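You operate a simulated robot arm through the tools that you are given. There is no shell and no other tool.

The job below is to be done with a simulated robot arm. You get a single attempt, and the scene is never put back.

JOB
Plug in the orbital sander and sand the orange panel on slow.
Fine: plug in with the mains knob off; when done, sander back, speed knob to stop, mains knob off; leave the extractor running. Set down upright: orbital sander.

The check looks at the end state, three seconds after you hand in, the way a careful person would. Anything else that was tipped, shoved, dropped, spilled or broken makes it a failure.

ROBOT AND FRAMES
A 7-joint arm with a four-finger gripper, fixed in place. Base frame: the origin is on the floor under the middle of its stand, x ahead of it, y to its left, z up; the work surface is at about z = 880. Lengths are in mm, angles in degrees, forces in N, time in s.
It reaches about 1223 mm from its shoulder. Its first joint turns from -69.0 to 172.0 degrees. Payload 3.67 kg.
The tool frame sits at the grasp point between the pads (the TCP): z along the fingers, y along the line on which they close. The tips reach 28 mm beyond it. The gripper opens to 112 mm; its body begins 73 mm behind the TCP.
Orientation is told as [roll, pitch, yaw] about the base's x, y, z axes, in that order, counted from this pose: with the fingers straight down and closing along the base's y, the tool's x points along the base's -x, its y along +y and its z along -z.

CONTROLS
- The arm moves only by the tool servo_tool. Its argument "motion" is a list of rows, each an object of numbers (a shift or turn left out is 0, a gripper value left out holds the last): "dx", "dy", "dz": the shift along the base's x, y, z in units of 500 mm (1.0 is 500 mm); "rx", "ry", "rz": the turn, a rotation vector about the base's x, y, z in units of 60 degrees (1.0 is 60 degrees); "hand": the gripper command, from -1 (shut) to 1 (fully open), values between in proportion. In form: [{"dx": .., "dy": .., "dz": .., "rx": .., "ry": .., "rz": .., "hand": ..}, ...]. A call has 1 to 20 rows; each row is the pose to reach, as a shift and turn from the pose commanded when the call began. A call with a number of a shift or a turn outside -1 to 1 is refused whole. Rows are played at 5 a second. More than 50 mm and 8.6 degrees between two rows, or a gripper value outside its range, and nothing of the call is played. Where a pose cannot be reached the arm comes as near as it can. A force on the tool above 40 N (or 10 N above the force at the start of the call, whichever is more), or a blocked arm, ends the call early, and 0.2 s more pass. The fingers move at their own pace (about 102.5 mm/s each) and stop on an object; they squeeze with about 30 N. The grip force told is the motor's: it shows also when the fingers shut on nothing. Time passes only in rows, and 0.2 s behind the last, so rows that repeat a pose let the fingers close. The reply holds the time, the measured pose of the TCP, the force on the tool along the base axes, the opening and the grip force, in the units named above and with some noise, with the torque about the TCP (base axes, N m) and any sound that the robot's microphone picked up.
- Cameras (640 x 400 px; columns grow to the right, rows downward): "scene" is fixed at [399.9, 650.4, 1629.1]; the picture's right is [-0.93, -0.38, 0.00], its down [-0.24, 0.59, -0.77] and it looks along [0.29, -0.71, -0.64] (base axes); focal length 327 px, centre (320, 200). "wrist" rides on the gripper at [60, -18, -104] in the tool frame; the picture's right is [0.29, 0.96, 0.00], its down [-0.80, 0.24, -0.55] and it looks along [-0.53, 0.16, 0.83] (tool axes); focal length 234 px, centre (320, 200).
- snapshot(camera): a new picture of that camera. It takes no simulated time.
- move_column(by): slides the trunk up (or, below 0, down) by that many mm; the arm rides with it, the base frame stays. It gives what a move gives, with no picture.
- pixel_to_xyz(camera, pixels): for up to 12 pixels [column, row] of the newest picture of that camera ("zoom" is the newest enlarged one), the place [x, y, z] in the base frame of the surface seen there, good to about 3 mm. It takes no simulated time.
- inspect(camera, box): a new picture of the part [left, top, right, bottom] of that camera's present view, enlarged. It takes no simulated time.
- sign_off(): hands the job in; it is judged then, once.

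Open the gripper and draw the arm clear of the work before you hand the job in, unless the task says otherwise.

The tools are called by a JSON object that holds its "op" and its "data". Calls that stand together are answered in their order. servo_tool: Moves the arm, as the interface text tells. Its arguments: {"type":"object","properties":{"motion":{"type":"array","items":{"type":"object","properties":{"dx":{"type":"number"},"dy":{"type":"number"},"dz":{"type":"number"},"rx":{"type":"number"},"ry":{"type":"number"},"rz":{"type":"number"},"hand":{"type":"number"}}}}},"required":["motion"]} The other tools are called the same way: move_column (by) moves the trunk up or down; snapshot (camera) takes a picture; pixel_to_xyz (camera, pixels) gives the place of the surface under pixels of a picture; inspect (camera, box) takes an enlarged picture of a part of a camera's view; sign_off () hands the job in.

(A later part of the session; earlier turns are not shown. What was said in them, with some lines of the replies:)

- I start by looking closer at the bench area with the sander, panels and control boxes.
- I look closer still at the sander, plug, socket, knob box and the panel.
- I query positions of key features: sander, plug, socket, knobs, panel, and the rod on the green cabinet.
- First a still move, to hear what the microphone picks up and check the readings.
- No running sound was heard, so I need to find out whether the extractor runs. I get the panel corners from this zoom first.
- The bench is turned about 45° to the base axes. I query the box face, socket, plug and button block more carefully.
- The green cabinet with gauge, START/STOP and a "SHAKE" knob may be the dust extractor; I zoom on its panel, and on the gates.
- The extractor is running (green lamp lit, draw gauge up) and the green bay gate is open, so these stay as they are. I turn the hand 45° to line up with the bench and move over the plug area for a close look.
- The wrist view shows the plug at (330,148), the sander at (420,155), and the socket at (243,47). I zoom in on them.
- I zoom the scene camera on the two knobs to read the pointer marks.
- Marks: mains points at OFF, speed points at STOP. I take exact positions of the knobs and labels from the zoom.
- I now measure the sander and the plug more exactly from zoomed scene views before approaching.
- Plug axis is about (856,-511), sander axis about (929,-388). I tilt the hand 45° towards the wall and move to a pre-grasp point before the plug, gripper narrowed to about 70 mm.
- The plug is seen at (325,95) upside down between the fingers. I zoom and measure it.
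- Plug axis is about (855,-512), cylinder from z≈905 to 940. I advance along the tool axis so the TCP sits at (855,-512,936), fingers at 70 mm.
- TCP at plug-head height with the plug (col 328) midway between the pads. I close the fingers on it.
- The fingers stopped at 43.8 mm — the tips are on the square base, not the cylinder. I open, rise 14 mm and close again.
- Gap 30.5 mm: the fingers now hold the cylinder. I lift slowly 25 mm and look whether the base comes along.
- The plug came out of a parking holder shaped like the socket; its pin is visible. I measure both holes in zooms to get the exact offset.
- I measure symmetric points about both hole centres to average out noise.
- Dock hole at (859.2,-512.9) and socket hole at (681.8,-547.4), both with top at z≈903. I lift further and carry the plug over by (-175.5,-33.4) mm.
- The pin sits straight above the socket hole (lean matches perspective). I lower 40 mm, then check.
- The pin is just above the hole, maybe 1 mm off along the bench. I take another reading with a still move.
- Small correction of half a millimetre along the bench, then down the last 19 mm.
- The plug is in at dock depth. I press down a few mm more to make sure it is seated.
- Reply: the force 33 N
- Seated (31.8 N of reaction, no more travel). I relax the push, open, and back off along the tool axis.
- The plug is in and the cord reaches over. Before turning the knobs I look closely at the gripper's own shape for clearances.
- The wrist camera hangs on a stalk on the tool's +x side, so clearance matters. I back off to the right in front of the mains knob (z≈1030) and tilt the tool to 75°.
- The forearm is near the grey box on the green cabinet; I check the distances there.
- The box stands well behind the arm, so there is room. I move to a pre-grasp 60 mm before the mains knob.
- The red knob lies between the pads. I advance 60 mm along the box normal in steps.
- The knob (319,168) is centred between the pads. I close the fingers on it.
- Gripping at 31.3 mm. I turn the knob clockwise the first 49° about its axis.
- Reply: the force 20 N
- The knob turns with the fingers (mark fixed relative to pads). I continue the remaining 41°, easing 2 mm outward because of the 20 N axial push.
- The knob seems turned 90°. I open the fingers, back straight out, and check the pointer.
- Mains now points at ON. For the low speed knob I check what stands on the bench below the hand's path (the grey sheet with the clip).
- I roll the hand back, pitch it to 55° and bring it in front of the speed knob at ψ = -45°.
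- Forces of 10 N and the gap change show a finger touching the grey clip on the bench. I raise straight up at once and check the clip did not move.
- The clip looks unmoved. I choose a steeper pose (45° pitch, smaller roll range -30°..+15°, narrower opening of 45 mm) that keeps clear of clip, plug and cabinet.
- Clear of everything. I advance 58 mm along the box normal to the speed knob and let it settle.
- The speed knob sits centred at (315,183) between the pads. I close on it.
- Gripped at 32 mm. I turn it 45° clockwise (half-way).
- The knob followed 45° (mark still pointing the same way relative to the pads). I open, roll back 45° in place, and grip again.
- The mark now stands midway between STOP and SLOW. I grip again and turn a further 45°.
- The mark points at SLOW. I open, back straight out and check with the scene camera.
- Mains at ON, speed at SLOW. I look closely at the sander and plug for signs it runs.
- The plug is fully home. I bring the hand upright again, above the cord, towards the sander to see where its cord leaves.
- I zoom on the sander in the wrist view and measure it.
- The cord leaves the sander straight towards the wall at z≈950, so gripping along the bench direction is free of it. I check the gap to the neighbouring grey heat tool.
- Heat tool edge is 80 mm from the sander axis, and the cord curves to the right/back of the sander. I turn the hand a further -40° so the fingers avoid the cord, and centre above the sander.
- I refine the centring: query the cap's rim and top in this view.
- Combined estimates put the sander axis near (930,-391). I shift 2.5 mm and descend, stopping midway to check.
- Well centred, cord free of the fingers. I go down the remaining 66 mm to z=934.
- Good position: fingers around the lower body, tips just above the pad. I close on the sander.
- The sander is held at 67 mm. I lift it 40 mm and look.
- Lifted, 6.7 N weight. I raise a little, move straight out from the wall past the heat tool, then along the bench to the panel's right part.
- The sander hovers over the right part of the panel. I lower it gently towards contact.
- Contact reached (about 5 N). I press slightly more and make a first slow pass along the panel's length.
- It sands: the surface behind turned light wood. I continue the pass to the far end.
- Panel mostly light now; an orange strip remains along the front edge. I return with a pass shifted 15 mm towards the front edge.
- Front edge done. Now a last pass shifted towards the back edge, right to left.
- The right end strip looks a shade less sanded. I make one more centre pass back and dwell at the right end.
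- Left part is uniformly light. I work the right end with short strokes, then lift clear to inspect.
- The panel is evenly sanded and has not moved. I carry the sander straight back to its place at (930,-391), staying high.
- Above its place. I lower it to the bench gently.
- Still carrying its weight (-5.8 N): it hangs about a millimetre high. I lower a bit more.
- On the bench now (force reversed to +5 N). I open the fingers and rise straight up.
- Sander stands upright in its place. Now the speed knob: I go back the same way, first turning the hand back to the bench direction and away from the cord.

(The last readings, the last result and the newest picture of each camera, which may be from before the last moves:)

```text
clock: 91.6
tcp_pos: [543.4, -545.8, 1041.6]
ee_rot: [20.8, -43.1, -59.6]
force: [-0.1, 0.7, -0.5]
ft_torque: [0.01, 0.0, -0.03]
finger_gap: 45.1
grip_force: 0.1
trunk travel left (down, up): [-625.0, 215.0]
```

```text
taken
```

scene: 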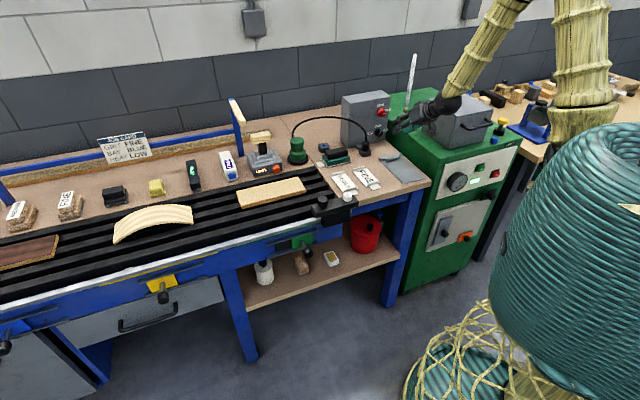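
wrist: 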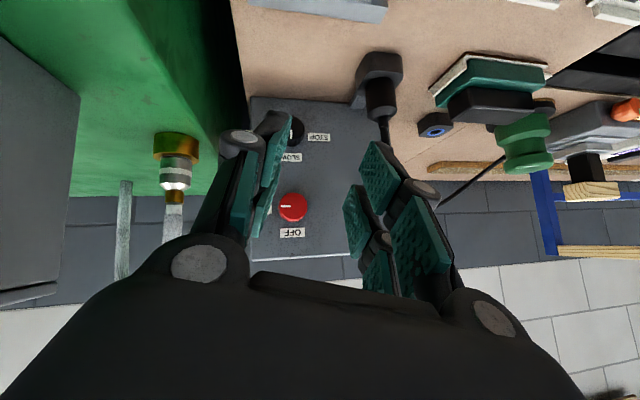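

I retrace the path to the speed knob (roll +15°), fingers at 45 mm.

{"op": "servo_tool", "data": {"motion": [{"dx": 0.02, "dy": -0.02, "dz": -0.08, "hand": -0.196}, {"dx": 0.06, "dy": -0.06, "dz": -0.15}, {"dx": 0.1, "dy": -0.1, "dz": -0.2}, {"dx": 0.14, "dy": -0.14, "dz": -0.2}, {"dx": 0.16, "dy": -0.16, "dz": -0.2}, {"dx": 0.18, "dy": -0.18, "dz": -0.2}, {"dx": 0.18, "dy": -0.18, "dz": -0.2}, {"dx": 0.18, "dy": -0.18, "dz": -0.2}]}}

{"op": "snapshot", "data": {"camera": "wrist"}}

{"op": "inspect", "data": {"camera": "scene", "box": [330, 90, 440, 180]}}

```text
clock: 93.4
tcp_pos: [631.8, -637.9, 942.5]
ee_rot: [20.7, -43.1, -59.7]
force: [-0.2, 0.1, -0.3]
ft_torque: [-0.01, -0.04, 0.0]
finger_gap: 44.7
grip_force: 0.2
trunk travel left (down, up): [-625.0, 215.0]
```

```text
taken
```

wrist: 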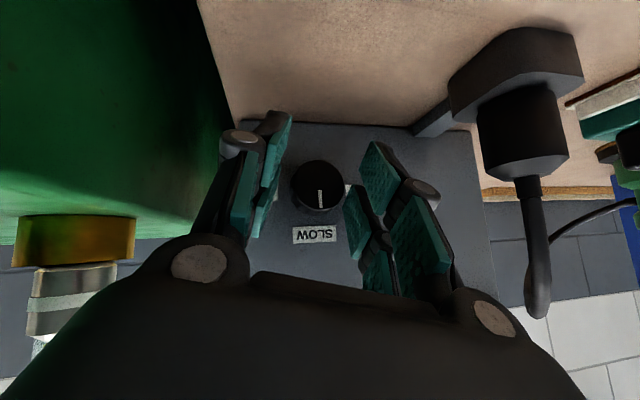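

```text
4.44 times, centred on (385, 135) of scene
```

zoom: 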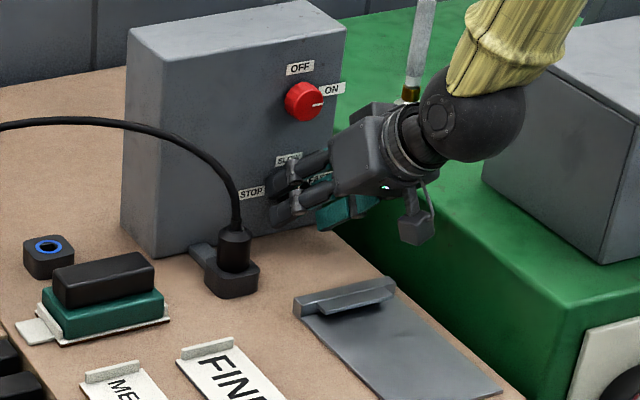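

Positioned. I close and turn 45° anticlockwise.

{"op": "servo_tool", "data": {"motion": [{"hand": -0.5}, {"hand": -1}, {"hand": -1}, {"hand": -1}, {"dx": 0.0015, "dy": 0.0015, "dz": 0.0004, "rx": -0.0884, "ry": 0.0884, "hand": -1}, {"dx": 0.0029, "dy": 0.0029, "dz": 0.0005, "rx": -0.1768, "ry": 0.1768}, {"dx": 0.0044, "dy": 0.0044, "dz": 0.0004, "rx": -0.2652, "ry": 0.2652}, {"dx": 0.0059, "dy": 0.0059, "dz": 0, "rx": -0.3536, "ry": 0.3536}, {"dx": 0.0073, "dy": 0.0073, "dz": -0.0007, "rx": -0.4419, "ry": 0.4419}, {"dx": 0.0086, "dy": 0.0086, "dz": -0.0016, "rx": -0.5303, "ry": 0.5303}, {"dx": 0.0086, "dy": 0.0086, "dz": -0.0016, "rx": -0.5303, "ry": 0.5303}]}}

{"op": "snapshot", "data": {"camera": "wrist"}}

```text
clock: 95.8
tcp_pos: [637.5, -629.8, 943.0]
ee_rot: [-39.3, -37.7, -18.4]
force: [3.5, -4.1, 3.2]
ft_torque: [-0.03, -0.01, 0.49]
finger_gap: 32.3
grip_force: 44.9
trunk travel left (down, up): [-625.0, 215.0]
```

```text
taken
```

wrist: 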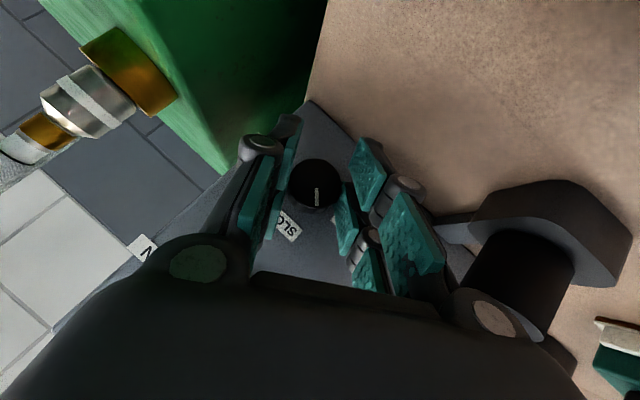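

The knob moved with the fingers to midway. I open, roll back to +15°, grip again, and turn another 45° to STOP.

{"op": "servo_tool", "data": {"motion": [{"hand": -0.196}, {"hand": -0.196}, {"dx": -0.0013, "dy": -0.0013, "dz": 0.0009, "rx": 0.0884, "ry": -0.0884, "hand": -0.196}, {"dx": -0.0027, "dy": -0.0027, "dz": 0.0016, "rx": 0.1768, "ry": -0.1768}, {"dx": -0.0042, "dy": -0.0042, "dz": 0.002, "rx": 0.2652, "ry": -0.2652}, {"dx": -0.0057, "dy": -0.0057, "dz": 0.0021, "rx": 0.3536, "ry": -0.3536}, {"dx": -0.0071, "dy": -0.0071, "dz": 0.002, "rx": 0.4419, "ry": -0.4419}, {"dx": -0.0086, "dy": -0.0086, "dz": 0.0016, "rx": 0.5303, "ry": -0.5303}, {"dx": -0.0086, "dy": -0.0086, "dz": 0.0016, "rx": 0.5303, "ry": -0.5303}, {"dx": -0.0086, "dy": -0.0086, "dz": 0.0016, "rx": 0.5303, "ry": -0.5303}]}}

{"op": "servo_tool", "data": {"motion": [{"hand": -0.5}, {"hand": -1}, {"hand": -1}, {"hand": -1}, {"dx": 0.0015, "dy": 0.0015, "dz": 0.0004, "rx": -0.0884, "ry": 0.0884, "hand": -1}, {"dx": 0.0029, "dy": 0.0029, "dz": 0.0005, "rx": -0.1768, "ry": 0.1768}, {"dx": 0.0044, "dy": 0.0044, "dz": 0.0004, "rx": -0.2652, "ry": 0.2652}, {"dx": 0.0059, "dy": 0.0059, "dz": 0, "rx": -0.3536, "ry": 0.3536}, {"dx": 0.0073, "dy": 0.0073, "dz": -0.0007, "rx": -0.4419, "ry": 0.4419}, {"dx": 0.0086, "dy": 0.0086, "dz": -0.0016, "rx": -0.5303, "ry": 0.5303}, {"dx": 0.0086, "dy": 0.0086, "dz": -0.0016, "rx": -0.5303, "ry": 0.5303}]}}

{"op": "snapshot", "data": {"camera": "wrist"}}

```text
clock: 98.0
tcp_pos: [630.3, -635.3, 943.9]
ee_rot: [20.9, -43.0, -59.6]
force: [-0.5, -1.0, -0.6]
ft_torque: [0.0, -0.03, 0.04]
finger_gap: 45.2
grip_force: 0.1
trunk travel left (down, up): [-625.0, 215.0]
```

```text
clock: 100.4
tcp_pos: [637.7, -631.2, 941.8]
ee_rot: [-39.3, -37.6, -18.3]
force: [2.8, -2.6, -1.5]
ft_torque: [-0.24, -0.25, 0.7]
finger_gap: 32.5
grip_force: 44.9
trunk travel left (down, up): [-625.0, 215.0]
```

```text
taken
```

wrist: 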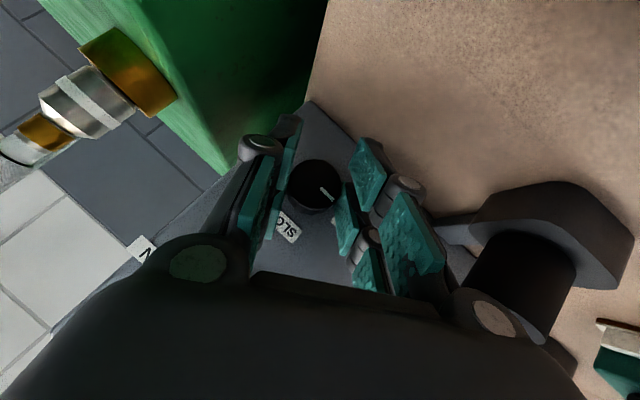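

The mark looks as at the beginning (STOP). I open, back out and check.

{"op": "servo_tool", "data": {"motion": [{"hand": -0.196}, {"hand": -0.196}, {"dx": -0.03, "dy": 0.03, "hand": -0.196}, {"dx": -0.08, "dy": 0.08}, {"dx": -0.11, "dy": 0.11, "dz": 0.06}, {"dx": -0.14, "dy": 0.14, "dz": 0.13}, {"dx": -0.16, "dy": 0.16, "dz": 0.2}]}}

{"op": "snapshot", "data": {"camera": "wrist"}}

{"op": "inspect", "data": {"camera": "scene", "box": [366, 98, 396, 142]}}

```text
clock: 102.2
tcp_pos: [534.9, -564.8, 1004.3]
ee_rot: [-38.8, -34.1, -21.0]
force: [0.0, 0.5, 0.6]
ft_torque: [-0.01, 0.01, -0.01]
finger_gap: 45.0
grip_force: 0.1
trunk travel left (down, up): [-625.0, 215.0]
stopped in row 7: the arm was blocked; the commanded pose is now the measured one
```

```text
taken
```

wrist: 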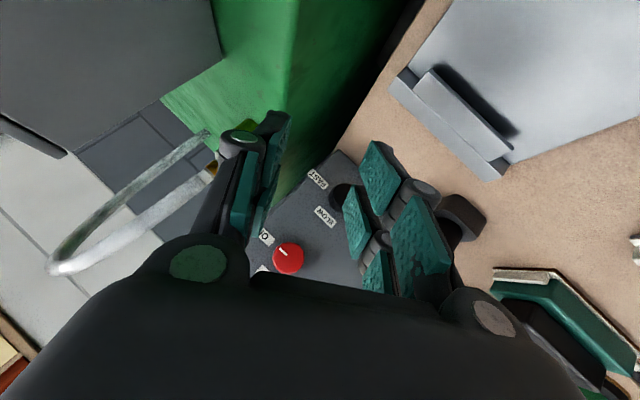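

```text
9.09 times, centred on (381, 120) of scene
```

zoom: 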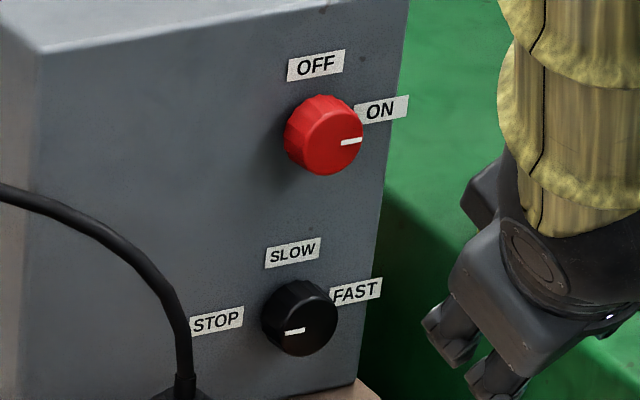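

The arm reports being blocked; speed knob reads STOP, mains still ON. I look at the whole scene to see what the arm met.

{"op": "snapshot", "data": {"camera": "scene"}}

{"op": "inspect", "data": {"camera": "scene", "box": [360, 0, 640, 180]}}

{"op": "inspect", "data": {"camera": "scene", "box": [380, 60, 540, 180]}}

```text
taken
```

scene: 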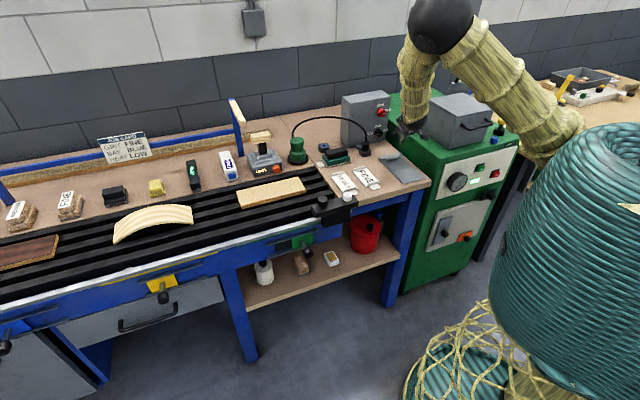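

```text
2.22 times, centred on (500, 90) of scene
```

zoom: 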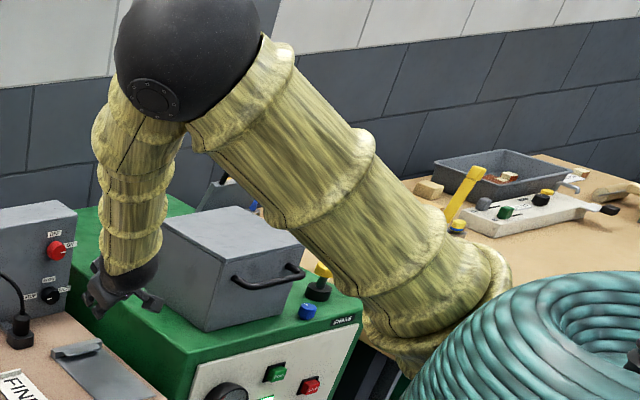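

```text
3.33 times, centred on (460, 120) of scene
```

zoom: 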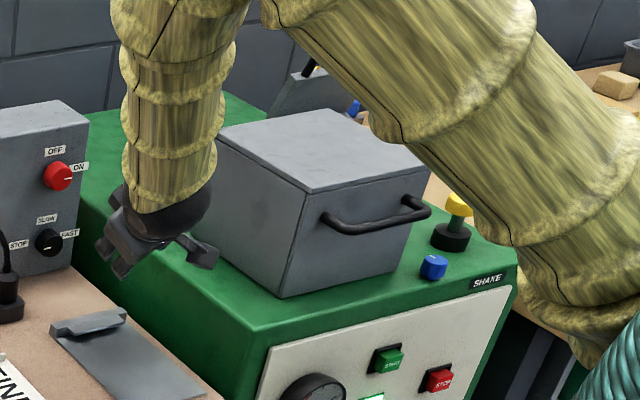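

Nothing visibly moved. I query positions of the wrist, camera stub and grey box to find the contact.

{"op": "pixel_to_xyz", "data": {"camera": "zoom", "pixels": [[200, 250], [215, 262], [180, 215], [205, 190], [240, 200], [260, 240], [285, 200], [230, 130], [300, 190], [165, 170], [175, 80], [120, 260]]}}

{"op": "inspect", "data": {"camera": "wrist", "box": [0, 0, 320, 200]}}

```text
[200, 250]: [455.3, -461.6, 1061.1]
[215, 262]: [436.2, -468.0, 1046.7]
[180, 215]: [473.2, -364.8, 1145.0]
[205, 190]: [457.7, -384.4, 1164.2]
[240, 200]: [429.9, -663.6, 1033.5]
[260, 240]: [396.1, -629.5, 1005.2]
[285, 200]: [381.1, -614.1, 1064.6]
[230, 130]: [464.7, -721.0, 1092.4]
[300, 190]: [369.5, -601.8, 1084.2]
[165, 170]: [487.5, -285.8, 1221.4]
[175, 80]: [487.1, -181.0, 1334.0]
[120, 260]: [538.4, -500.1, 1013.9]
```

```text
2.00 times, centred on (160, 100) of wrist
```

zoom: 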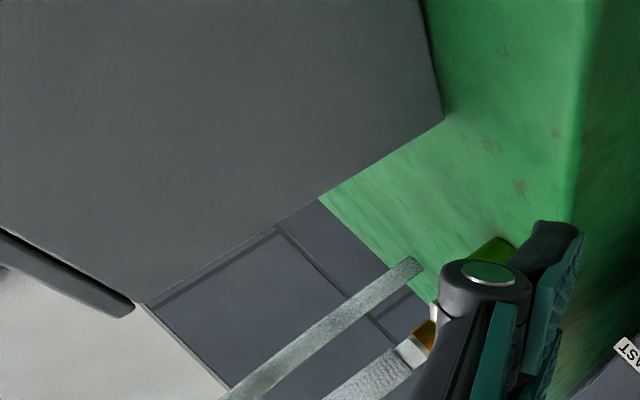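

No contact found: the grey box is 170 mm off, so it was likely a joint limit in that rolled pose. I move forward again and restore the nominal orientation, in small steps.

{"op": "servo_tool", "data": {"motion": [{"dx": 0.02, "dy": 0.0, "dz": 0.0, "rx": -0.009, "ry": -0.018, "rz": 0.013, "hand": -0.196}, {"dx": 0.045, "dy": 0.004, "dz": 0.003, "rx": -0.018, "ry": -0.037, "rz": 0.026}, {"dx": 0.064, "dy": 0.007, "dz": 0.006, "rx": -0.026, "ry": -0.0555, "rz": 0.0385}, {"dx": 0.064, "dy": 0.007, "dz": 0.006, "rx": -0.026, "ry": -0.0555, "rz": 0.0385}]}}

{"op": "snapshot", "data": {"camera": "scene"}}

```text
clock: 103.2
tcp_pos: [566.6, -563.5, 1005.5]
ee_rot: [-38.9, -37.7, -18.6]
force: [0.0, 0.3, 0.1]
ft_torque: [0.01, 0.01, -0.02]
finger_gap: 45.1
grip_force: 0.0
trunk travel left (down, up): [-625.0, 215.0]
```

```text
taken
```

scene: 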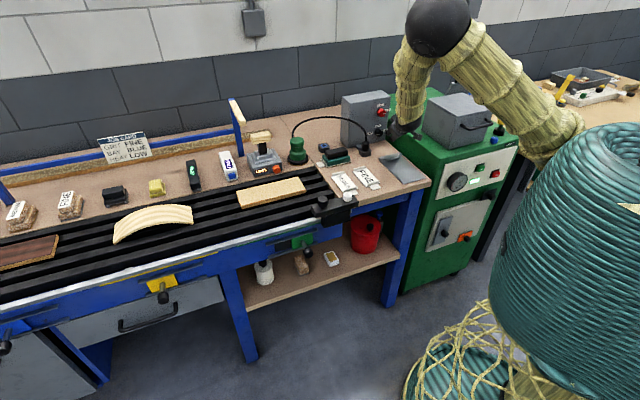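

Free again. I roll to neutral, pitch to 75°, then roll to +45° in front of the mains knob.

{"op": "servo_tool", "data": {"motion": [{"rx": 0.0884, "ry": -0.0884, "hand": 0.0}, {"rx": 0.1768, "ry": -0.1768}, {"rx": 0.2652, "ry": -0.2652}, {"rx": 0.3536, "ry": -0.3536}]}}

{"op": "servo_tool", "data": {"motion": [{"dz": 0.02, "rx": -0.0884, "ry": -0.0884, "hand": 0.07}, {"dz": 0.04, "rx": -0.1768, "ry": -0.1768}, {"dz": 0.06, "rx": -0.2652, "ry": -0.2652}, {"dz": 0.07, "rx": -0.3536, "ry": -0.3536}]}}

{"op": "servo_tool", "data": {"motion": [{"dx": -0.005, "rx": 0.0884, "ry": -0.0884, "hand": 0.07}, {"dx": -0.01, "dz": -0.004, "rx": 0.1768, "ry": -0.1768}, {"dx": -0.015, "dz": -0.008, "rx": 0.2652, "ry": -0.2652}, {"dx": -0.02, "dz": -0.012, "rx": 0.3536, "ry": -0.3536}, {"dx": -0.025, "dz": -0.016, "rx": 0.4419, "ry": -0.4419}, {"dx": -0.0272, "dy": 0.0037, "dz": -0.016, "rx": 0.5303, "ry": -0.5303}, {"dx": -0.0272, "dy": 0.0037, "dz": -0.016, "rx": 0.5303, "ry": -0.5303}]}}

{"op": "snapshot", "data": {"camera": "wrist"}}

{"op": "inspect", "data": {"camera": "scene", "box": [340, 80, 460, 170]}}

```text
clock: 104.2
tcp_pos: [568.1, -562.6, 1007.5]
ee_rot: [0.1, -45.2, -44.9]
force: [0.3, 0.5, -1.3]
ft_torque: [0.02, 0.05, 0.05]
finger_gap: 56.1
grip_force: 0.1
trunk travel left (down, up): [-625.0, 215.0]
```

```text
clock: 105.2
tcp_pos: [571.1, -560.7, 1043.1]
ee_rot: [-0.9, -75.3, -44.0]
force: [0.5, 0.0, 0.0]
ft_torque: [0.03, 0.0, -0.01]
finger_gap: 60.0
grip_force: 0.0
trunk travel left (down, up): [-625.0, 215.0]
```

```text
clock: 106.8
tcp_pos: [555.2, -559.4, 1035.8]
ee_rot: [75.8, -43.3, -114.5]
force: [0.0, 0.2, 0.3]
ft_torque: [0.0, 0.01, -0.02]
finger_gap: 60.1
grip_force: 0.1
trunk travel left (down, up): [-625.0, 215.0]
```

```text
taken
```

wrist: 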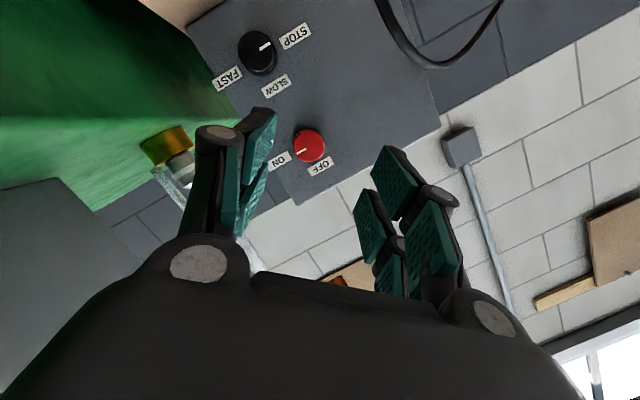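

```text
4.44 times, centred on (400, 125) of scene
```

zoom: 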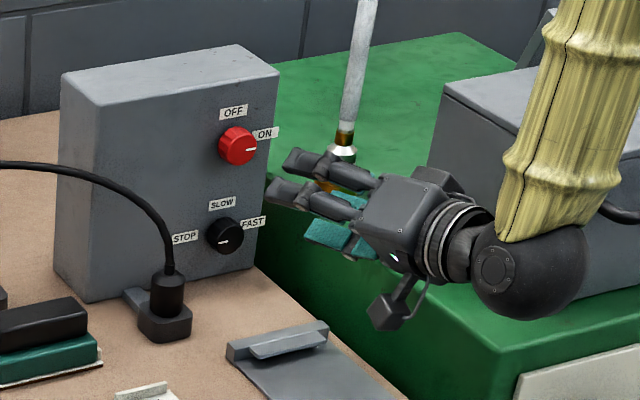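

Same pose as after the first mains turn. I advance 80 mm to the mains knob.

{"op": "servo_tool", "data": {"motion": [{"dx": 0.05, "dy": -0.05, "hand": 0.07}, {"dx": 0.1, "dy": -0.1}, {"dx": 0.13, "dy": -0.13}, {"dx": 0.16, "dy": -0.16}, {"dx": 0.16, "dy": -0.16}, {"dx": 0.16, "dy": -0.16}]}}

{"op": "snapshot", "data": {"camera": "wrist"}}

{"op": "inspect", "data": {"camera": "scene", "box": [340, 80, 440, 160]}}

```text
clock: 108.2
tcp_pos: [636.6, -640.2, 1035.2]
ee_rot: [75.7, -43.2, -114.4]
force: [0.0, 0.1, 0.4]
ft_torque: [-0.01, 0.02, 0.02]
finger_gap: 59.6
grip_force: 0.1
trunk travel left (down, up): [-625.0, 215.0]
```

```text
taken
```

wrist: 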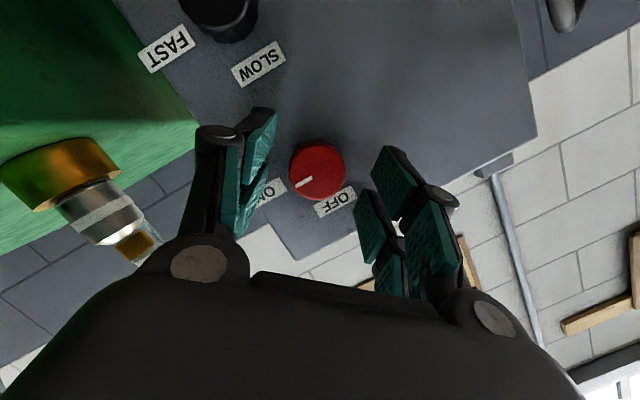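

```text
5.00 times, centred on (390, 120) of scene
```

zoom: 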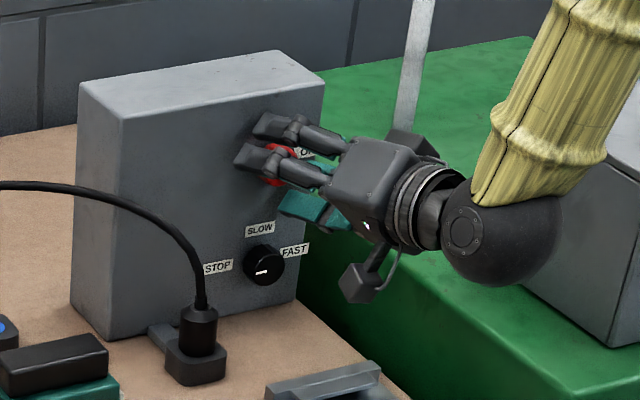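

The knob is centred between the pads. I close and turn it 49° anticlockwise.

{"op": "servo_tool", "data": {"motion": [{"hand": -0.2}, {"hand": -0.6}, {"hand": -1}, {"hand": -1}, {"hand": -1}, {"dx": 0.001, "dy": 0.001, "dz": 0.0012, "rx": -0.0964, "ry": 0.0964, "hand": -1}, {"dx": 0.002, "dy": 0.002, "dz": 0.0022, "rx": -0.1928, "ry": 0.1928}, {"dx": 0.0032, "dy": 0.0032, "dz": 0.0029, "rx": -0.2893, "ry": 0.2893}, {"dx": 0.0044, "dy": 0.0044, "dz": 0.0034, "rx": -0.3857, "ry": 0.3857}, {"dx": 0.0057, "dy": 0.0057, "dz": 0.0037, "rx": -0.4821, "ry": 0.4821}, {"dx": 0.0069, "dy": 0.0069, "dz": 0.0037, "rx": -0.5785, "ry": 0.5785}]}}

{"op": "snapshot", "data": {"camera": "wrist"}}

```text
clock: 110.6
tcp_pos: [637.8, -635.6, 1036.8]
ee_rot: [-16.5, -74.5, -28.9]
force: [-16.7, -9.7, -16.8]
ft_torque: [0.08, 0.23, -1.02]
finger_gap: 31.4
grip_force: 45.0
trunk travel left (down, up): [-625.0, 215.0]
```

```text
taken
```

wrist: 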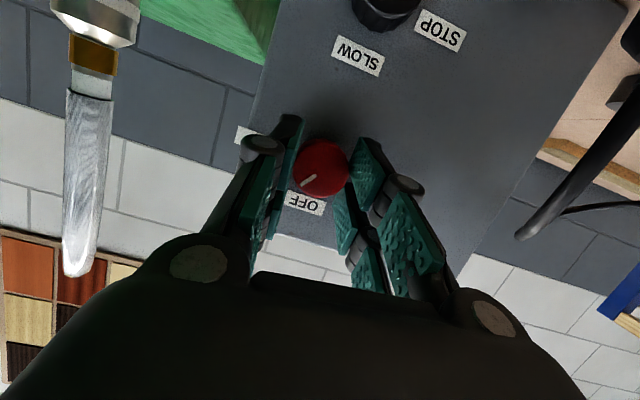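

The knob follows; side force of ~25 N shows I am a bit high/left of its axis. I continue the last 41° with a 2 mm correction.

{"op": "servo_tool", "data": {"motion": [{"dx": -0.0028, "dy": -0.0028, "dz": -0.003, "hand": -1}, {"dx": -0.0015, "dy": -0.0015, "dz": -0.0043, "rx": -0.0964, "ry": 0.0964}, {"dx": -0.0003, "dy": -0.0003, "dz": -0.0048, "rx": -0.1928, "ry": 0.1928}, {"dx": 0.0008, "dy": 0.0008, "dz": -0.0055, "rx": -0.2893, "ry": 0.2893}, {"dx": 0.0019, "dy": 0.0019, "dz": -0.0065, "rx": -0.3857, "ry": 0.3857}, {"dx": 0.0029, "dy": 0.0029, "dz": -0.0077, "rx": -0.4821, "ry": 0.4821}, {"dx": 0.0029, "dy": 0.0029, "dz": -0.0077, "rx": -0.4821, "ry": 0.4821}]}}

{"op": "snapshot", "data": {"camera": "wrist"}}

```text
clock: 112.2
tcp_pos: [640.2, -634.0, 1035.8]
ee_rot: [-75.8, -43.0, 24.9]
force: [0.6, -9.9, 10.0]
ft_torque: [0.14, -0.39, 0.32]
finger_gap: 31.0
grip_force: 44.6
trunk travel left (down, up): [-625.0, 215.0]
```

```text
taken
```

wrist: 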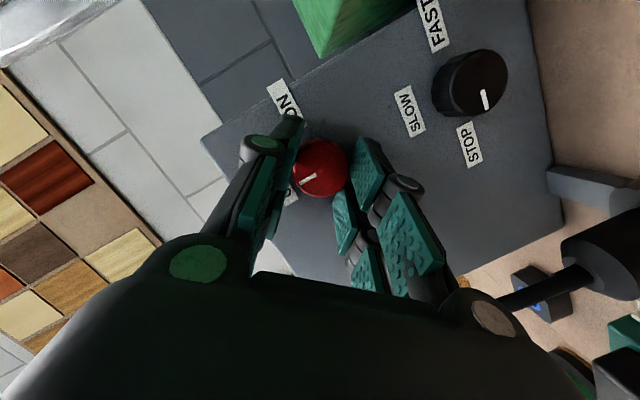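

The mark is back at OFF. I open, back out along my earlier free path, and check.

{"op": "servo_tool", "data": {"motion": [{"hand": -0.3}, {"hand": 0.07}, {"hand": 0.07}, {"dx": -0.03, "dy": 0.03, "hand": 0.07}, {"dx": -0.085, "dy": 0.085}, {"dx": -0.12, "dy": 0.115, "dz": 0.04}, {"dx": -0.1464, "dy": 0.139, "dz": 0.0754}]}}

{"op": "inspect", "data": {"camera": "scene", "box": [366, 98, 396, 142]}}

{"op": "snapshot", "data": {"camera": "wrist"}}

```text
clock: 113.8
tcp_pos: [566.8, -562.8, 1073.7]
ee_rot: [-75.7, -43.0, 24.7]
force: [0.1, 0.2, 0.5]
ft_torque: [0.05, 0.02, -0.05]
finger_gap: 59.9
grip_force: 0.0
trunk travel left (down, up): [-625.0, 215.0]
```

```text
9.09 times, centred on (381, 120) of scene
```

zoom: 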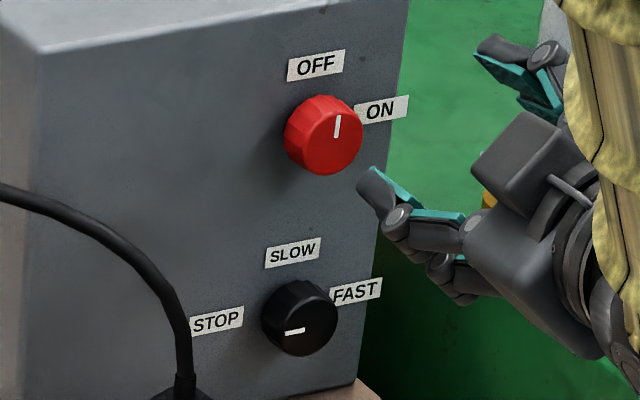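

```text
taken
```

wrist: 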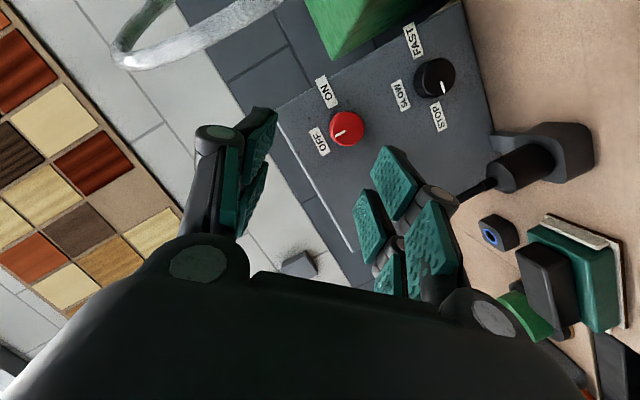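

Both knobs are back: mains OFF, speed STOP. I turn the hand upright, fully open it, and draw the arm up and clear.

{"op": "servo_tool", "data": {"motion": [{"dz": 0.01, "rx": 0.0884, "ry": -0.0884, "hand": 0.07}, {"dz": 0.02, "rx": 0.1768, "ry": -0.1768}, {"dz": 0.03, "rx": 0.2652, "ry": -0.2652}, {"dz": 0.04, "rx": 0.3536, "ry": -0.3536}, {"dz": 0.05, "rx": 0.4419, "ry": -0.4419}, {"dz": 0.06, "rx": 0.5303, "ry": -0.5303}]}}

{"op": "servo_tool", "data": {"motion": [{"dy": 0.015, "dz": 0.03, "rx": 0.0884, "ry": 0.0884, "hand": 0.5}, {"dx": -0.003, "dy": 0.03, "dz": 0.06, "rx": 0.1768, "ry": 0.1768}, {"dx": -0.006, "dy": 0.045, "dz": 0.09, "rx": 0.2652, "ry": 0.2652}, {"dx": -0.01, "dy": 0.06, "dz": 0.12, "rx": 0.3536, "ry": 0.3536}, {"dx": -0.014, "dy": 0.075, "dz": 0.15, "rx": 0.4419, "ry": 0.4419}, {"dx": -0.018, "dy": 0.09, "dz": 0.18, "rx": 0.5303, "ry": 0.5303}, {"dx": -0.022, "dy": 0.105, "dz": 0.21, "rx": 0.6187, "ry": 0.6187}, {"dx": -0.026, "dy": 0.12, "dz": 0.24, "rx": 0.7071, "ry": 0.7071}, {"dx": -0.03, "dy": 0.135, "dz": 0.26, "rx": 0.7955, "ry": 0.7955}, {"dx": -0.03, "dy": 0.15, "dz": 0.28, "rx": 0.884, "ry": 0.884, "hand": 1}, {"dx": -0.03, "dy": 0.15, "dz": 0.28, "rx": 0.884, "ry": 0.884, "hand": 1}]}}

{"op": "snapshot", "data": {"camera": "scene"}}

{"op": "inspect", "data": {"camera": "scene", "box": [230, 80, 440, 220]}}

{"op": "inspect", "data": {"camera": "scene", "box": [435, 140, 525, 200]}}

{"op": "inspect", "data": {"camera": "scene", "box": [370, 140, 440, 190]}}

```text
clock: 115.2
tcp_pos: [566.5, -565.1, 1100.8]
ee_rot: [-0.1, -75.4, -44.7]
force: [0.0, -0.3, 0.2]
ft_torque: [0.02, -0.03, 0.03]
finger_gap: 60.0
grip_force: 0.0
trunk travel left (down, up): [-625.0, 215.0]
```

```text
clock: 117.6
tcp_pos: [550.9, -489.1, 1241.5]
ee_rot: [0.0, -0.2, -44.8]
force: [0.1, 1.1, 0.1]
ft_torque: [0.01, 0.0, -0.02]
finger_gap: 112.1
grip_force: 0.1
trunk travel left (down, up): [-625.0, 215.0]
```

```text
taken
```

scene: 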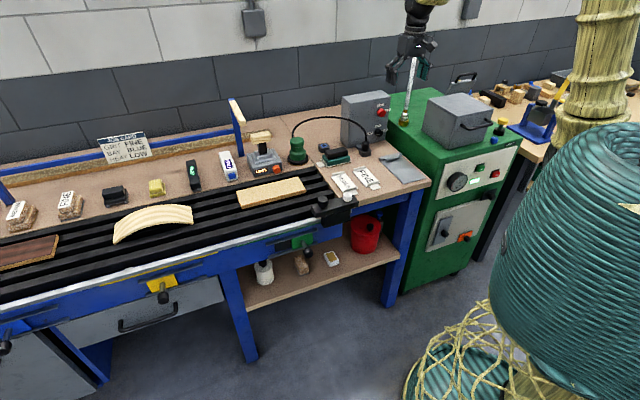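

```text
2.86 times, centred on (335, 150) of scene
```

zoom: 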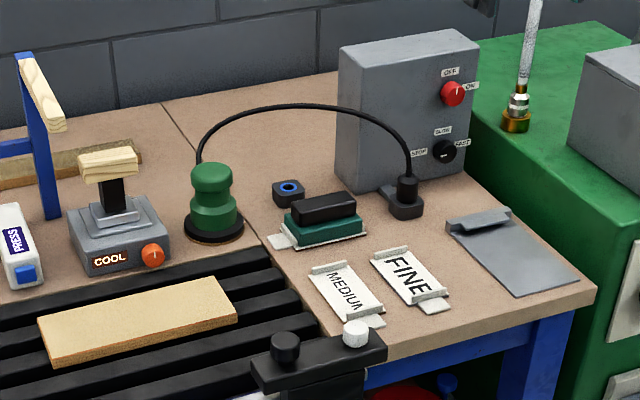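

```text
6.67 times, centred on (480, 170) of scene
```

zoom: 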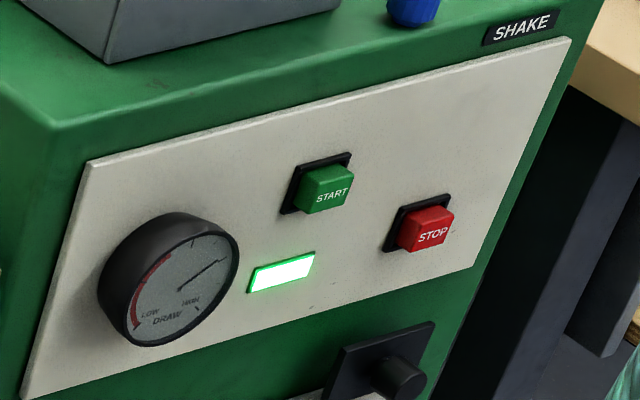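

```text
8.00 times, centred on (405, 165) of scene
```

zoom: 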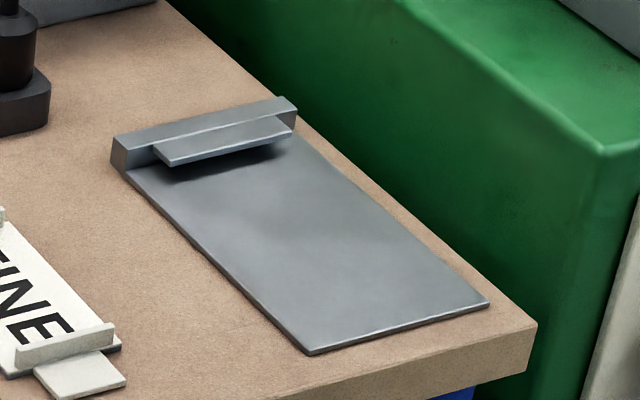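

All as wanted: extractor lamp lit, sheet clip unmoved, plug in, knobs at OFF and STOP. One last close look at the panel and the sander.

{"op": "inspect", "data": {"camera": "scene", "box": [225, 165, 325, 225]}}

{"op": "inspect", "data": {"camera": "scene", "box": [282, 130, 314, 170]}}

{"op": "snapshot", "data": {"camera": "wrist"}}

```text
6.40 times, centred on (275, 195) of scene
```

zoom: 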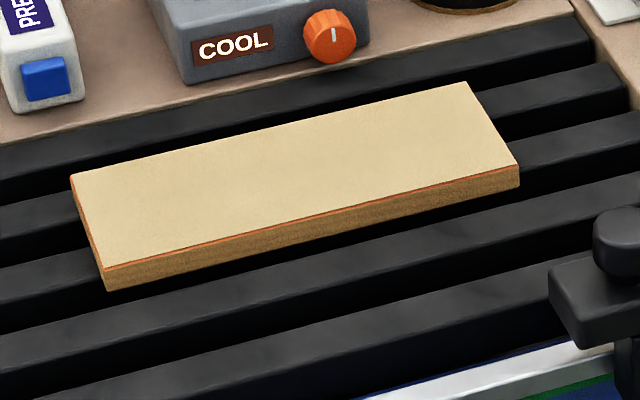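

```text
10.00 times, centred on (298, 150) of scene
```

zoom: 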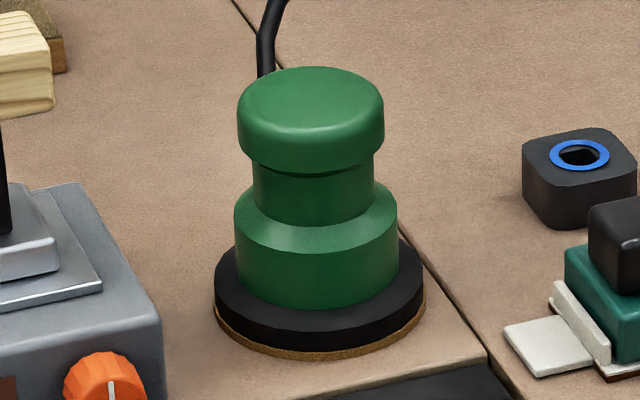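

```text
taken
```

wrist: 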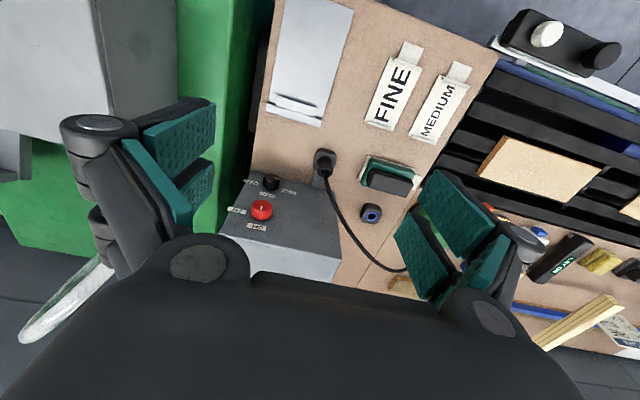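

The panel is evenly sanded, and the sander stands upright within about 3 mm of where it started. The plug is home, the knobs are at OFF and STOP, the extractor is still running, and the arm is clear, so I hand the job in.

{"op": "sign_off", "data": {}}

```text
The job is handed in.
```

The job is done and handed in. The orange panel is sanded evenly over its whole top face on slow.

- **Plug:** it went into the socket with the mains knob off, and I left it plugged in.
- **Sander:** it is back in its place and standing upright, within about 3 mm of where it started.
- **Knobs:** the speed knob is at STOP and the mains knob is at OFF, set in that order after the sander was put back.
- **Extractor:** I never touched it. Its lamp is still lit, and the green bay gate is still open.

Two things happened along the way:

- **Clip contact:** while I was reaching for the speed knob, one finger pressed on the grey clip on the bench with about 10 N. I lifted off straight away, and the clip and sheet look unmoved in the pictures from before and after.
- **Blocked arm:** the arm reported being blocked once, as it backed away from the speed knob. I found no contact with anything, so it was probably a joint limit, and nothing had moved.

The arm is drawn up clear of the bench with the gripper open.
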